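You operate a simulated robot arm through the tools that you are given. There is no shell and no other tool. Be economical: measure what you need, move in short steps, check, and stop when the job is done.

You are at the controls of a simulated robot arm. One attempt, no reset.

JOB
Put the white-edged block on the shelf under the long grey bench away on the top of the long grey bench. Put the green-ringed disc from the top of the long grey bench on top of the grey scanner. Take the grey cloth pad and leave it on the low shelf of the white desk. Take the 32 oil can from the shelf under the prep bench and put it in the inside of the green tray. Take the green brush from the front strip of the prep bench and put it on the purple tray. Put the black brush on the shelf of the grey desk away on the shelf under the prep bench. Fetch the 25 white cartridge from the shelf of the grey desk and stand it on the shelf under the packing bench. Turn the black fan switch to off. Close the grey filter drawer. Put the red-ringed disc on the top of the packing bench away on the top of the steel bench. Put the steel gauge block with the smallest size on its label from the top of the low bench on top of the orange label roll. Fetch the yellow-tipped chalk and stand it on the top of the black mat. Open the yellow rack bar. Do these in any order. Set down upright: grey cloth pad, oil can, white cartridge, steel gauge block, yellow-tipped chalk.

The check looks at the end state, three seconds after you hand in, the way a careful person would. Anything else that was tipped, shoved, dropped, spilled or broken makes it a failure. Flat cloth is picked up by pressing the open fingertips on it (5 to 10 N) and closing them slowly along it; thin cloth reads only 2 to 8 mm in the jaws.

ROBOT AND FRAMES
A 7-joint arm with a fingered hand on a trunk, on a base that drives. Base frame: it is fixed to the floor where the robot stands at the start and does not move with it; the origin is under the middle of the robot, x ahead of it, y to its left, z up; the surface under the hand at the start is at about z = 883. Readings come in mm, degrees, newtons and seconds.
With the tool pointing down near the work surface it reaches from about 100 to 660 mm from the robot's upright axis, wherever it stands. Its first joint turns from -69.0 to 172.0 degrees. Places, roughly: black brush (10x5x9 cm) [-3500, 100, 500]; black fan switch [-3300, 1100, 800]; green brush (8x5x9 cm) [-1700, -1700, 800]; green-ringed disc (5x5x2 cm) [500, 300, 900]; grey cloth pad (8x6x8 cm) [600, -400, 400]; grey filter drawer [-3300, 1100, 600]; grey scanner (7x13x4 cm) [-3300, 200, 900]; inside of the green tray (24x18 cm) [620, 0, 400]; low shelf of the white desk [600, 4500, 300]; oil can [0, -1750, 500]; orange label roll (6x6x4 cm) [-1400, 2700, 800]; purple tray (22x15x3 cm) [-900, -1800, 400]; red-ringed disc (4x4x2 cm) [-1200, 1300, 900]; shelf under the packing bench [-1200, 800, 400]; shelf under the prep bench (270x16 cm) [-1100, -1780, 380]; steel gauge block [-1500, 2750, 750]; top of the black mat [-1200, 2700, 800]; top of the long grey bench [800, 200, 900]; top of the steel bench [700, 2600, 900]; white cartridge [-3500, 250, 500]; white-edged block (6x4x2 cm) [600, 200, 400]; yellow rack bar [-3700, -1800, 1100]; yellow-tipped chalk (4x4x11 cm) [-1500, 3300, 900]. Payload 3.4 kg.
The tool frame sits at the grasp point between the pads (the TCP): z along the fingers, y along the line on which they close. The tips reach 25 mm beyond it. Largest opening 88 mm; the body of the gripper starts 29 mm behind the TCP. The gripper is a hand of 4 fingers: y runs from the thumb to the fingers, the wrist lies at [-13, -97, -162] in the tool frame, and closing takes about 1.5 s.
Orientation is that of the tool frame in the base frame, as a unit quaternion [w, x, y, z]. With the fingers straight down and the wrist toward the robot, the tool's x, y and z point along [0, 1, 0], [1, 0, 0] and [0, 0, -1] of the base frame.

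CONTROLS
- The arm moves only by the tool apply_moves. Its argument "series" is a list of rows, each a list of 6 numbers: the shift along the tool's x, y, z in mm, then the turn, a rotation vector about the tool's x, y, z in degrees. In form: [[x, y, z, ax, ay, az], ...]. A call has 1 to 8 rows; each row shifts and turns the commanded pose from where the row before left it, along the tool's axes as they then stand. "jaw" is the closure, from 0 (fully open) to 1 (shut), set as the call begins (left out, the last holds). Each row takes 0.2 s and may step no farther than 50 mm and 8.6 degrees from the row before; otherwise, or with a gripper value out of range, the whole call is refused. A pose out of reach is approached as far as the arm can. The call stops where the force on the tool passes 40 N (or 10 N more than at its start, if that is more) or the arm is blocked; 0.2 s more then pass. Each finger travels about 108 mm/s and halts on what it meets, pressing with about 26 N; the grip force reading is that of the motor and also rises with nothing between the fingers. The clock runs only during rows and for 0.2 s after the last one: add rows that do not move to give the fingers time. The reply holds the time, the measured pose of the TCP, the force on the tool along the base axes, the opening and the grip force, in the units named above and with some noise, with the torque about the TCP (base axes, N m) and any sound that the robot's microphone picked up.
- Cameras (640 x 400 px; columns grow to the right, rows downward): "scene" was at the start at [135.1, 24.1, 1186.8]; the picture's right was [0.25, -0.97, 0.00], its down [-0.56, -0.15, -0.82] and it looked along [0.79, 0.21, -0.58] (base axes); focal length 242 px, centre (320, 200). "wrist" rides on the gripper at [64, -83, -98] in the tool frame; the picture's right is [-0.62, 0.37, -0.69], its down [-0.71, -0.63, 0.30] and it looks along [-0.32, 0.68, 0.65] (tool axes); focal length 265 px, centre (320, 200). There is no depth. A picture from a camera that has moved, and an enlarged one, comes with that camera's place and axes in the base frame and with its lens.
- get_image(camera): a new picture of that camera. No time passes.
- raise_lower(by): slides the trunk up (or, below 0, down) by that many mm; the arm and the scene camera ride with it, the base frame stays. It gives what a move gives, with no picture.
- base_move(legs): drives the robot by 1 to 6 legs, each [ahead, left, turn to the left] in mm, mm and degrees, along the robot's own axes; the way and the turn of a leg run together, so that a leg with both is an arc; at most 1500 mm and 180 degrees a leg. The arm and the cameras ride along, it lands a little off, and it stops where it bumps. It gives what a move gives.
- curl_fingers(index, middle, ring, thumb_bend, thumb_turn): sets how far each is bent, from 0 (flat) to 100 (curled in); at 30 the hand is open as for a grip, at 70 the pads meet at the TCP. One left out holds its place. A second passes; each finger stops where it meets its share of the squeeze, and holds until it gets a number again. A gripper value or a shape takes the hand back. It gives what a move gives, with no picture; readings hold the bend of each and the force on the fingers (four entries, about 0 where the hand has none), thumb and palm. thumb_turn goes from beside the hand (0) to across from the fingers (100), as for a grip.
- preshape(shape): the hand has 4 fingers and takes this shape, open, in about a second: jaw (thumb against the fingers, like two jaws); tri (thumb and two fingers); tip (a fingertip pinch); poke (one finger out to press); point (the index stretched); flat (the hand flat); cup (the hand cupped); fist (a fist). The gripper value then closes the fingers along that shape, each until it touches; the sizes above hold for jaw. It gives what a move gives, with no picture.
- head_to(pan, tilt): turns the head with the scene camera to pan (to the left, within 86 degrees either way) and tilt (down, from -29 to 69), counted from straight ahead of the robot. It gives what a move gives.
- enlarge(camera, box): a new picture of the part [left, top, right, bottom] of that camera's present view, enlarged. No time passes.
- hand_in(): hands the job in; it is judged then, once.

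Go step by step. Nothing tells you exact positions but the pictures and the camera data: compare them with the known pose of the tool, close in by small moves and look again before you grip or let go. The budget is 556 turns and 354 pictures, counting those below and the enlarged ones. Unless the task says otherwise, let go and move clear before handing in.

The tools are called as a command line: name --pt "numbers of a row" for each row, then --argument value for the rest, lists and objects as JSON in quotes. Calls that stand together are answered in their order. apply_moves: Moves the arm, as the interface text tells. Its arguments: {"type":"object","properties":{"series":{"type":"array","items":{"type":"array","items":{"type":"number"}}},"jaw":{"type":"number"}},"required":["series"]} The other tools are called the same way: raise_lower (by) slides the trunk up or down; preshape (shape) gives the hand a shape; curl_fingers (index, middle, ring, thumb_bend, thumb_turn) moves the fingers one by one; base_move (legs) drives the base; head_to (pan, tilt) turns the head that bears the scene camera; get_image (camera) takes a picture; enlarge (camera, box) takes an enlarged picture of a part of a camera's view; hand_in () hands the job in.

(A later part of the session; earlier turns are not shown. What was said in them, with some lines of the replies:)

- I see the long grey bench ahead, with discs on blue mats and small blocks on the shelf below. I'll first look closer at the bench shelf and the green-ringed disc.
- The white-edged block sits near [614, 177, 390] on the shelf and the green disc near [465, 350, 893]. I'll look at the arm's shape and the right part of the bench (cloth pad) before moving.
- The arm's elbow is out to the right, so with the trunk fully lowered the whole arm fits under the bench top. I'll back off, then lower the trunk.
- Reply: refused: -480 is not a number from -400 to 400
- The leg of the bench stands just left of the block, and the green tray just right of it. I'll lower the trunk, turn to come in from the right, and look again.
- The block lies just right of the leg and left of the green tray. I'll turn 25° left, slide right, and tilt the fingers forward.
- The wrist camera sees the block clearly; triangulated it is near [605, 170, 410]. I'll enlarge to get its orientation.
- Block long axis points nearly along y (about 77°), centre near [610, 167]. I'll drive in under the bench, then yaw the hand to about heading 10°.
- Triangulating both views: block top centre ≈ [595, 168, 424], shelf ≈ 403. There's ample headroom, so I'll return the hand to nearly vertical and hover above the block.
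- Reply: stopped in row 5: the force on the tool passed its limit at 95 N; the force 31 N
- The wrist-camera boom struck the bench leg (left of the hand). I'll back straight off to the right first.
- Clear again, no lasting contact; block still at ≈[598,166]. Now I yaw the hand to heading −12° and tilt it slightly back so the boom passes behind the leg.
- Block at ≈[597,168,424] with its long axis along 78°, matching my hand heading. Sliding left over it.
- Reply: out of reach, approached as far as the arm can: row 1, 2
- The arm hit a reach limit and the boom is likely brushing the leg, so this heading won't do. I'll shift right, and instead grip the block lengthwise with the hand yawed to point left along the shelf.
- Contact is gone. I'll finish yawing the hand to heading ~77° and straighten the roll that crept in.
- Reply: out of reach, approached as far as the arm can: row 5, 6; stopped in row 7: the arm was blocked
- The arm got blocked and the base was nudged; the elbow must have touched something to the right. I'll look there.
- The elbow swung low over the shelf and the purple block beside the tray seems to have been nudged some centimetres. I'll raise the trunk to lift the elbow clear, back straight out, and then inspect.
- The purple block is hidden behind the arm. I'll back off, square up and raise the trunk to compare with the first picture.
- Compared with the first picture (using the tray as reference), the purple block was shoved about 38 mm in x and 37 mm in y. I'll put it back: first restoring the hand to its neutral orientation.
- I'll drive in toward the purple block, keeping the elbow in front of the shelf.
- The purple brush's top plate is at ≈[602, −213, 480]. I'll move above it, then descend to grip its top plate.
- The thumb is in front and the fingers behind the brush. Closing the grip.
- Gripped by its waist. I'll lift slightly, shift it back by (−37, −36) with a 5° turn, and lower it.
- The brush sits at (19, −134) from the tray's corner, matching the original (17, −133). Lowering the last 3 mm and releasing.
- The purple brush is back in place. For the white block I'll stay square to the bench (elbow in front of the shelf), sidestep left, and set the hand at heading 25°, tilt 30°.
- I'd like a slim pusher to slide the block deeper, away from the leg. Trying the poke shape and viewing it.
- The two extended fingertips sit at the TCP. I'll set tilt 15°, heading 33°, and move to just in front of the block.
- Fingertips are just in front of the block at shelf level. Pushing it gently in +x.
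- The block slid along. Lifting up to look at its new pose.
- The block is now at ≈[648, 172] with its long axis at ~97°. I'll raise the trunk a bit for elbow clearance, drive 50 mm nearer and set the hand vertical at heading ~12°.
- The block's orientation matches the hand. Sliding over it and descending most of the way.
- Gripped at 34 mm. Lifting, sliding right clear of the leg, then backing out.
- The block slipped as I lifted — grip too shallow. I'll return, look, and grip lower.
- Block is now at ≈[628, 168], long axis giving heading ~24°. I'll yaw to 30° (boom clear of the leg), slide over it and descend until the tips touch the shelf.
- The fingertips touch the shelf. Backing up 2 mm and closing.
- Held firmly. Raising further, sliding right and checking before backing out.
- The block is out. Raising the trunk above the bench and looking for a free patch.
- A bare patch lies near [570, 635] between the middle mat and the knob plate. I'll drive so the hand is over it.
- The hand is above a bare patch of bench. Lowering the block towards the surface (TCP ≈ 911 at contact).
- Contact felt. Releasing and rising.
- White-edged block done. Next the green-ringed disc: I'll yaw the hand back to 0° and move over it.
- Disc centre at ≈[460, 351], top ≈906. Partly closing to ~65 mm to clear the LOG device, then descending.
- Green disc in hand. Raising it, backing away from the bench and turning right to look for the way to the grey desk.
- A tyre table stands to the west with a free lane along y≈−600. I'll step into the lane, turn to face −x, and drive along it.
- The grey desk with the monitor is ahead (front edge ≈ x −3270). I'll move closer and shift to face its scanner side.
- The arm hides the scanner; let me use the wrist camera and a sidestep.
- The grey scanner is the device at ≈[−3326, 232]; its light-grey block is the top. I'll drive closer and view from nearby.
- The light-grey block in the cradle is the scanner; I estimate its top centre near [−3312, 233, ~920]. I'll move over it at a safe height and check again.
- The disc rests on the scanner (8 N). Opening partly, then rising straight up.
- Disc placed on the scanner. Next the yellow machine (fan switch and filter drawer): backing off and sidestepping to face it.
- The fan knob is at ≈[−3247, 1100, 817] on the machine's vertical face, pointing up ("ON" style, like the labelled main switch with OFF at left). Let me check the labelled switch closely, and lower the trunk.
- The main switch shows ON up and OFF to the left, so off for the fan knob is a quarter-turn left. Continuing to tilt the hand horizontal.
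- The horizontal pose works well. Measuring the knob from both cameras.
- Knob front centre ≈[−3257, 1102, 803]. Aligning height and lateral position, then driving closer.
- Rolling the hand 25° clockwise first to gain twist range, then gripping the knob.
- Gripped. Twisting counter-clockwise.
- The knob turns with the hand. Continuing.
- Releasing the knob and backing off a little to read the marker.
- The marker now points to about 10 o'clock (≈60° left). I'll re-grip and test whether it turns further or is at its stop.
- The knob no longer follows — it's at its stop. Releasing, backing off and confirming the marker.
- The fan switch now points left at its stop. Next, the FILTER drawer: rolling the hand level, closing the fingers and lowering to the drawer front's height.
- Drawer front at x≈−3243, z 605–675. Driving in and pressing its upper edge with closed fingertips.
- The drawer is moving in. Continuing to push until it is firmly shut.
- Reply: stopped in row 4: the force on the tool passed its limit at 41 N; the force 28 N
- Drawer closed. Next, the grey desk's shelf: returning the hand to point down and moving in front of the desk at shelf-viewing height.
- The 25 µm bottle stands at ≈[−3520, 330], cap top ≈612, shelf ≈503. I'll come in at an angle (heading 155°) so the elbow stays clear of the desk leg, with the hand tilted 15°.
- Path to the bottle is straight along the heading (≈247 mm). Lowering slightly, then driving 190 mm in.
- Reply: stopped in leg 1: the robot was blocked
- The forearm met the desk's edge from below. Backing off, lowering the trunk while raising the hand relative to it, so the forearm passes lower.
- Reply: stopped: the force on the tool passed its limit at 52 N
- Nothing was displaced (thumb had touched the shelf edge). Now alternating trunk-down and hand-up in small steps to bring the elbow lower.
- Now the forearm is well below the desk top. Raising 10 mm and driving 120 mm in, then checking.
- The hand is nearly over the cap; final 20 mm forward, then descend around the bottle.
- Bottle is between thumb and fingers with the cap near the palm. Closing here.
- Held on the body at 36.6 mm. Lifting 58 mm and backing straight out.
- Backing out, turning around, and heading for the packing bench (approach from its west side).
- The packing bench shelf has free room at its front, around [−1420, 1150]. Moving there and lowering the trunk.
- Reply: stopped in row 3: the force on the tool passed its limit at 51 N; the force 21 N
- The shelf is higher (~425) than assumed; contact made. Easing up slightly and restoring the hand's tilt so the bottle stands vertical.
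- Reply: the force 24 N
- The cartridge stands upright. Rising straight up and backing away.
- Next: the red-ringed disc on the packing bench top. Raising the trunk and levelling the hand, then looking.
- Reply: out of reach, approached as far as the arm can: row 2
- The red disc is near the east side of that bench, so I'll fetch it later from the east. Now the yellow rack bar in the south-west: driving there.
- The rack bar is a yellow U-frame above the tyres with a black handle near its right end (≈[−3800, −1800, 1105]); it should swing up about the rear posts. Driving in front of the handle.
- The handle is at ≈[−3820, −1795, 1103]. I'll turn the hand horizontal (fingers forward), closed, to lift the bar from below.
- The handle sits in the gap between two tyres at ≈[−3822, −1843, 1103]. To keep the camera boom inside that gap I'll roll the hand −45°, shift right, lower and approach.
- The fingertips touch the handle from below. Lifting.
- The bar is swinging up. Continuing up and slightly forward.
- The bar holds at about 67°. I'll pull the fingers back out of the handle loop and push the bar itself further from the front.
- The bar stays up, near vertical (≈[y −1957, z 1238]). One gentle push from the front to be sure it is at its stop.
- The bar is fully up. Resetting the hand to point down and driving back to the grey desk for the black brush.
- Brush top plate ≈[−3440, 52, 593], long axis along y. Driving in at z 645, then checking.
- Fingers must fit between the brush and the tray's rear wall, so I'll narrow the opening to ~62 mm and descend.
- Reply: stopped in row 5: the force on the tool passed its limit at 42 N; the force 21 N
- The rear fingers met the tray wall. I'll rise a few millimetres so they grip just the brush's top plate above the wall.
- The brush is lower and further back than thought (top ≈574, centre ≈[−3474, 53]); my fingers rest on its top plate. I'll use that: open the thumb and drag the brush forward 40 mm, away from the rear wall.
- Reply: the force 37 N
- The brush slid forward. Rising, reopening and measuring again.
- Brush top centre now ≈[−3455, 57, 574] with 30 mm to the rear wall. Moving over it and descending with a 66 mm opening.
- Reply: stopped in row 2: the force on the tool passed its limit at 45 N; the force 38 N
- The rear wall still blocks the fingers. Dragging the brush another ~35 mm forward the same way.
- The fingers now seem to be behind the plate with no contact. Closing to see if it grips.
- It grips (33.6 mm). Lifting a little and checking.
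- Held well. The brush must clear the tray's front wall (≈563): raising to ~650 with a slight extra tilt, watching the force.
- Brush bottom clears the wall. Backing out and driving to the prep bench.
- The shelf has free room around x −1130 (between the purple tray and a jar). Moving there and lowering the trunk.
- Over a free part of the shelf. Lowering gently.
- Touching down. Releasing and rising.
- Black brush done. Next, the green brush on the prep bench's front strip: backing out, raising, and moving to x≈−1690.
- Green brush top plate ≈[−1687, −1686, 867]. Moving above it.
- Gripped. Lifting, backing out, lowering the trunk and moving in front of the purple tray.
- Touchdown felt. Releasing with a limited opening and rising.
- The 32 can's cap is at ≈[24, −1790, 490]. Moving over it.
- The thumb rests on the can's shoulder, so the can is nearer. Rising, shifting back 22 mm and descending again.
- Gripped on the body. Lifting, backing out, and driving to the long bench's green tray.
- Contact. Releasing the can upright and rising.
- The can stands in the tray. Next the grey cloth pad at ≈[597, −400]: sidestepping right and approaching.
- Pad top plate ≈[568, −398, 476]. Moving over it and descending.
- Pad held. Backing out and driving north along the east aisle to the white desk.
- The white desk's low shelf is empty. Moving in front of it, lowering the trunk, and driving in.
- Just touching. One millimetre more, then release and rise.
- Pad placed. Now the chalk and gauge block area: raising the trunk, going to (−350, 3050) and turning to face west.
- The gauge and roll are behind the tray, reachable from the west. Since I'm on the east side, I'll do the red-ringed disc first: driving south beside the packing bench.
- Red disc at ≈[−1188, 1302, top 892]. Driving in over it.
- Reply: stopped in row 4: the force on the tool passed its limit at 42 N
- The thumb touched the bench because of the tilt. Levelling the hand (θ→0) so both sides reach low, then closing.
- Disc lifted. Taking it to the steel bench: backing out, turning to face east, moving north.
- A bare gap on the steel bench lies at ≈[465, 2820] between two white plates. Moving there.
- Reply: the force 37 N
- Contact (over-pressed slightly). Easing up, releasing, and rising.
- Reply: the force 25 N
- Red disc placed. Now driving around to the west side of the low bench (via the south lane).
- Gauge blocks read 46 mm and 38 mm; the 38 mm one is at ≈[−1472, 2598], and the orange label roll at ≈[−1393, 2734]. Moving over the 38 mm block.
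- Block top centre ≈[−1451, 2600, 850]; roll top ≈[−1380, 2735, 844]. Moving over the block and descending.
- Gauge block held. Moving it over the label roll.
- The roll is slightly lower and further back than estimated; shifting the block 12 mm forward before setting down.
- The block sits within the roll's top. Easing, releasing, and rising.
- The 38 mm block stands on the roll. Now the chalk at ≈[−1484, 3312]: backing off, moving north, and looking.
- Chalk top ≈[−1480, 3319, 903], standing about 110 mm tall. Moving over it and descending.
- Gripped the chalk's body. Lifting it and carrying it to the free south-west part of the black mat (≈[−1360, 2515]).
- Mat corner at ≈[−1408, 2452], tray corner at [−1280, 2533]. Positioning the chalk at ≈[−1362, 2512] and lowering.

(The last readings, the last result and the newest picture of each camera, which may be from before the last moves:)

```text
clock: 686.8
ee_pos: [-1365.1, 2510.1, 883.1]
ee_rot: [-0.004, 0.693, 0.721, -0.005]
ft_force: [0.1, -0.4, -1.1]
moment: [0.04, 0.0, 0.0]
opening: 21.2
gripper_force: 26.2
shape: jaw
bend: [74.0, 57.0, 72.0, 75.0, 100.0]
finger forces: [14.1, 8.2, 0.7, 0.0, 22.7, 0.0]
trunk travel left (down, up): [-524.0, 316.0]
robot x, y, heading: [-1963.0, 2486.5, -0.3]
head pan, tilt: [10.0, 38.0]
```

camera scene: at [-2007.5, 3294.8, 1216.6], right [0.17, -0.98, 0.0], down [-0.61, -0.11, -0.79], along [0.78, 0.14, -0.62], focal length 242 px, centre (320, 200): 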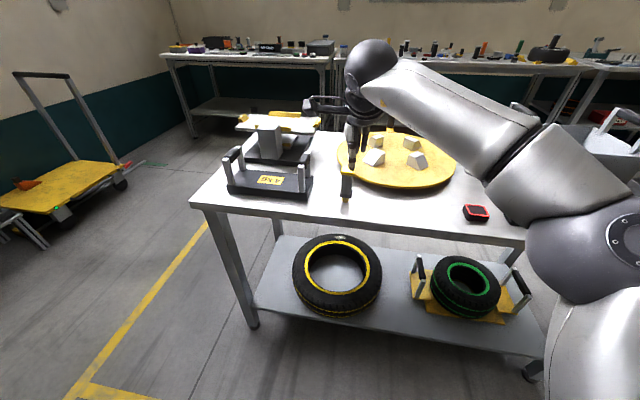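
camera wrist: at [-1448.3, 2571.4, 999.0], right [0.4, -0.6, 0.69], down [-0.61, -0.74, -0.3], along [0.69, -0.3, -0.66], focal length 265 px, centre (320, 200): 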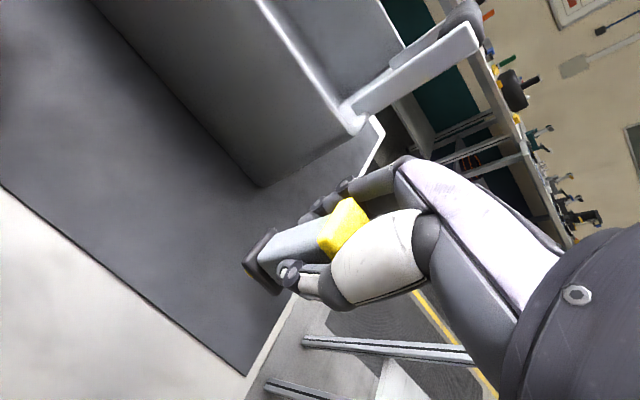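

apply_moves --pt "0 0 1.2 0 0 0" --pt "0 0 0 0 0 0"

apply_moves --pt "0 0 1.2 0 0 0" --pt "0 0 0 0 0 0"

```text
clock: 687.4
ee_pos: [-1364.5, 2511.1, 883.3]
ee_rot: [-0.005, 0.693, 0.721, -0.005]
ft_force: [-0.5, 0.5, -0.3]
moment: [0.0, 0.0, 0.0]
opening: 20.8
gripper_force: 25.5
shape: jaw
bend: [74.0, 57.0, 72.0, 75.0, 100.0]
finger forces: [14.1, 8.1, 0.7, 0.0, 22.7, 0.1]
trunk travel left (down, up): [-524.0, 316.0]
robot x, y, heading: [-1963.6, 2486.9, -0.1]
head pan, tilt: [10.0, 38.0]
```

```text
clock: 688.0
ee_pos: [-1363.9, 2510.8, 883.7]
ee_rot: [-0.005, 0.693, 0.721, -0.005]
ft_force: [-0.6, 0.2, 0.4]
moment: [0.0, 0.0, 0.0]
opening: 20.8
gripper_force: 25.9
shape: jaw
bend: [74.0, 57.0, 72.0, 75.0, 100.0]
finger forces: [14.4, 8.1, 0.7, 0.1, 22.8, 0.0]
trunk travel left (down, up): [-524.0, 316.0]
robot x, y, heading: [-1964.0, 2485.3, -0.2]
head pan, tilt: [10.0, 38.0]
```

apply_moves --pt "0 0 1 0 0 0" --pt "0 0 0 0 0 0"

enlarge --camera "scene" --box '[290, 130, 390, 220]'

enlarge --camera "wrist" --box '[180, 170, 400, 330]'

```text
clock: 688.6
ee_pos: [-1365.0, 2510.6, 881.6]
ee_rot: [-0.004, 0.693, 0.721, -0.005]
ft_force: [0.3, -0.4, 5.0]
moment: [-0.02, -0.02, 0.0]
opening: 21.1
gripper_force: 25.8
shape: jaw
bend: [74.0, 57.0, 72.0, 75.0, 100.0]
finger forces: [14.8, 8.6, 0.6, 0.0, 23.3, 0.0]
trunk travel left (down, up): [-524.0, 316.0]
robot x, y, heading: [-1959.4, 2486.0, -0.1]
head pan, tilt: [10.0, 38.0]
```

```text
4.44 times, centred on (340, 175) of scene
camera zoom: at [-1826.5, 2500.5, 1216.9], right [0.17, -0.99, 0.0], down [-0.61, -0.1, -0.79], along [0.78, 0.13, -0.62], focal length 1077 px, centre (231, 311)
```

zoom: 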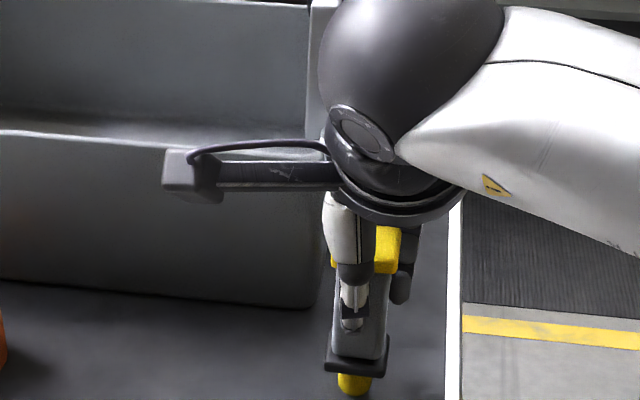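

```text
2.50 times, centred on (290, 250) of wrist
camera zoom: at [-1449.0, 2571.7, 982.4], right [0.4, -0.6, 0.69], down [-0.6, -0.74, -0.3], along [0.69, -0.3, -0.66], focal length 664 px, centre (395, 75)
```

zoom: 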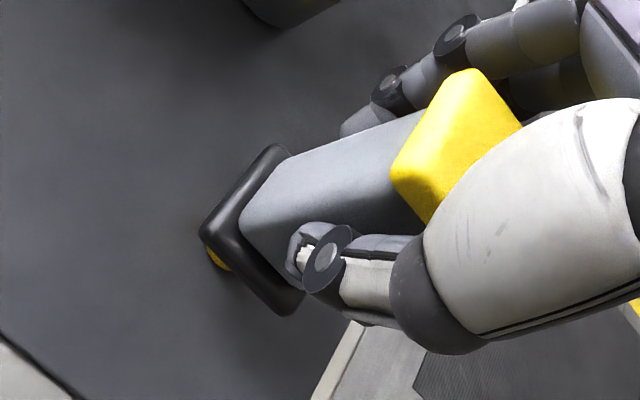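

The chalk's tip rests on the mat, upright (5 N). Releasing.

apply_moves --pt "0 0 -0.6 0 0 0" --pt "0 0 0 0 0 0" --pt "0 0 0 0 0 0" --pt "0 0 0 0 0 0" --pt "0 0 0 0 0 0" --jaw 0.25

enlarge --camera "wrist" --box '[180, 170, 400, 330]'

```text
clock: 689.8
ee_pos: [-1365.1, 2510.0, 881.6]
ee_rot: [-0.005, 0.693, 0.721, -0.005]
ft_force: [-0.1, 0.0, -0.5]
moment: [-0.01, 0.02, 0.0]
opening: 65.8
gripper_force: 0.0
shape: jaw
bend: [27.0, 36.0, 33.0, 54.0, 99.0]
finger forces: [0.0, 0.1, 0.0, 0.0, 0.0, 0.1]
trunk travel left (down, up): [-524.0, 316.0]
robot x, y, heading: [-1963.1, 2482.6, -0.3]
head pan, tilt: [10.0, 38.0]
```

```text
2.50 times, centred on (290, 250) of wrist
camera zoom: at [-1448.5, 2571.8, 982.2], right [0.4, -0.6, 0.69], down [-0.6, -0.74, -0.3], along [0.69, -0.3, -0.66], focal length 664 px, centre (395, 75)
```

zoom: 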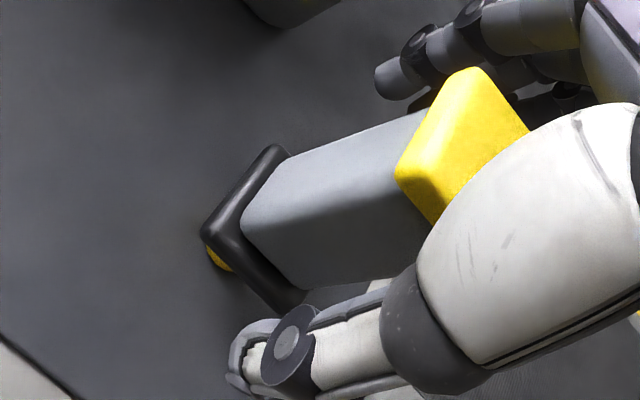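

It stands by itself. Rising straight up and backing off.

apply_moves --pt "0 0 -20 0 0 0" --pt "0 0 -40 0 0 0" --pt "0 0 -45 0 0 0" --pt "0 0 0 0 0 0"

base_move --legs '[[-300, 0, 0]]'

enlarge --camera "scene" --box '[200, 80, 440, 240]'

```text
clock: 690.8
ee_pos: [-1362.0, 2512.0, 987.2]
ee_rot: [-0.005, 0.693, 0.721, -0.005]
ft_force: [-1.0, -0.3, -0.1]
moment: [-0.03, 0.0, 0.0]
opening: 65.8
gripper_force: 0.1
shape: jaw
bend: [27.0, 36.0, 33.0, 54.0, 99.0]
finger forces: [0.0, 0.1, 0.0, 0.0, 0.0, 0.1]
trunk travel left (down, up): [-524.0, 316.0]
robot x, y, heading: [-1958.9, 2482.5, -0.1]
head pan, tilt: [10.0, 38.0]
```

```text
clock: 692.9
ee_pos: [-1663.5, 2513.1, 987.2]
ee_rot: [-0.004, 0.692, 0.722, -0.005]
ft_force: [0.0, -0.2, 0.3]
moment: [0.02, -0.02, 0.0]
opening: 65.5
gripper_force: 0.0
shape: jaw
bend: [27.0, 36.0, 33.0, 54.0, 99.0]
finger forces: [0.0, 0.0, 0.0, 0.1, 0.1, 0.0]
trunk travel left (down, up): [-524.0, 316.0]
robot x, y, heading: [-2261.4, 2483.4, -0.1]
head pan, tilt: [10.0, 38.0]
```

```text
2.50 times, centred on (320, 160) of scene
camera zoom: at [-2125.9, 2501.7, 1216.8], right [0.17, -0.98, 0.0], down [-0.61, -0.11, -0.79], along [0.78, 0.14, -0.62], focal length 606 px, centre (320, 300)
```

zoom: 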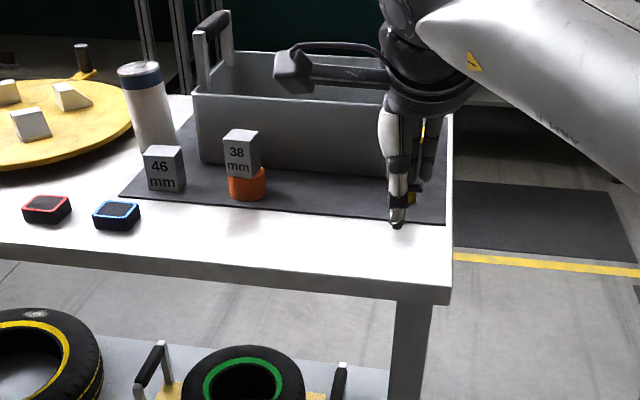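

All tasks are placed; I'll use spare pictures to verify a few earlier results (green brush in tray, rack bar, desk).

base_move --legs '[[0, -1500, 0], [0, -1400, 0], [0, 0, -90], [300, 0, 0]]'

head_to --pan 55 --tilt 25

enlarge --camera "scene" --box '[160, 100, 480, 300]'

head_to --pan -50 --tilt 10

get_image --camera "scene"

```text
clock: 712.4
ee_pos: [-2252.5, -1325.0, 986.4]
ee_rot: [-0.007, 1.0, 0.02, 0.0]
ft_force: [-0.2, -0.4, -0.3]
moment: [0.01, -0.02, 0.01]
opening: 65.5
gripper_force: 0.0
shape: jaw
bend: [27.0, 36.0, 33.0, 54.0, 99.0]
finger forces: [0.1, 0.0, 0.1, 0.1, 0.0, 0.0]
trunk travel left (down, up): [-524.0, 316.0]
robot x, y, heading: [-2281.0, -727.0, -90.4]
head pan, tilt: [10.0, 38.0]
```

```text
clock: 713.5
ee_pos: [-2252.5, -1324.7, 986.2]
ee_rot: [-0.007, 1.0, 0.02, 0.0]
ft_force: [0.0, 0.3, 0.0]
moment: [-0.01, 0.0, -0.04]
opening: 65.8
gripper_force: 0.0
shape: jaw
bend: [27.0, 36.0, 33.0, 54.0, 99.0]
finger forces: [0.0, 0.0, 0.0, 0.0, 0.1, 0.0]
trunk travel left (down, up): [-524.0, 316.0]
robot x, y, heading: [-2277.2, -729.0, -90.1]
head pan, tilt: [55.0, 25.0]
```

```text
2.00 times, centred on (320, 200) of scene
camera zoom: at [-2205.1, -828.8, 1237.0], right [-0.58, -0.82, 0.0], down [-0.35, 0.24, -0.91], along [0.74, -0.52, -0.42], focal length 485 px, centre (320, 200)
```

zoom: 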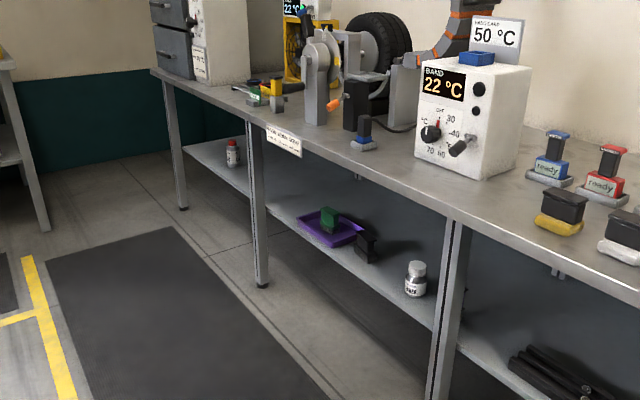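

```text
clock: 715.4
ee_pos: [-2252.9, -1326.1, 987.1]
ee_rot: [-0.008, 1.0, 0.02, -0.001]
ft_force: [0.3, 0.5, -0.4]
moment: [-0.01, -0.02, 0.01]
opening: 65.9
gripper_force: 0.2
shape: jaw
bend: [27.0, 36.0, 33.0, 54.0, 99.0]
finger forces: [0.1, 0.0, 0.0, 0.1, 0.0, 0.0]
trunk travel left (down, up): [-524.0, 316.0]
robot x, y, heading: [-2282.2, -725.0, -90.1]
head pan, tilt: [-50.0, 10.0]
```

```text
29 pictures are left
camera scene: at [-2351.8, -835.2, 1261.4], right [-0.64, 0.77, 0.0], down [0.13, 0.11, -0.98], along [-0.76, -0.63, -0.17], focal length 242 px, centre (320, 200)
```

scene: 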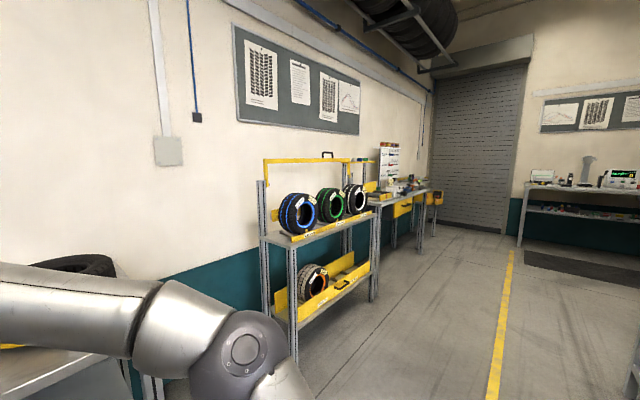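

Green and black brushes are in place and the rack bar stays up; everything is released and clear. Handing in.

hand_in

```text
The job is handed in.
```

I finished all 13 jobs and handed in, with everything let go and the hand clear.

- **Fan switch:** its off position isn't labelled. I turned it left to its stop, which is about 60°, because the main switch beside it has OFF on the left.
- **Purple brush:** my elbow pushed it about 4–5 cm early on. I put it back within a few millimetres, judging from the pictures.
- **Bench and desk knocks:** the camera arm hit a leg of the long grey bench once, and the forearm hit the grey desk's edge once. I saw no damage or moved items from either.
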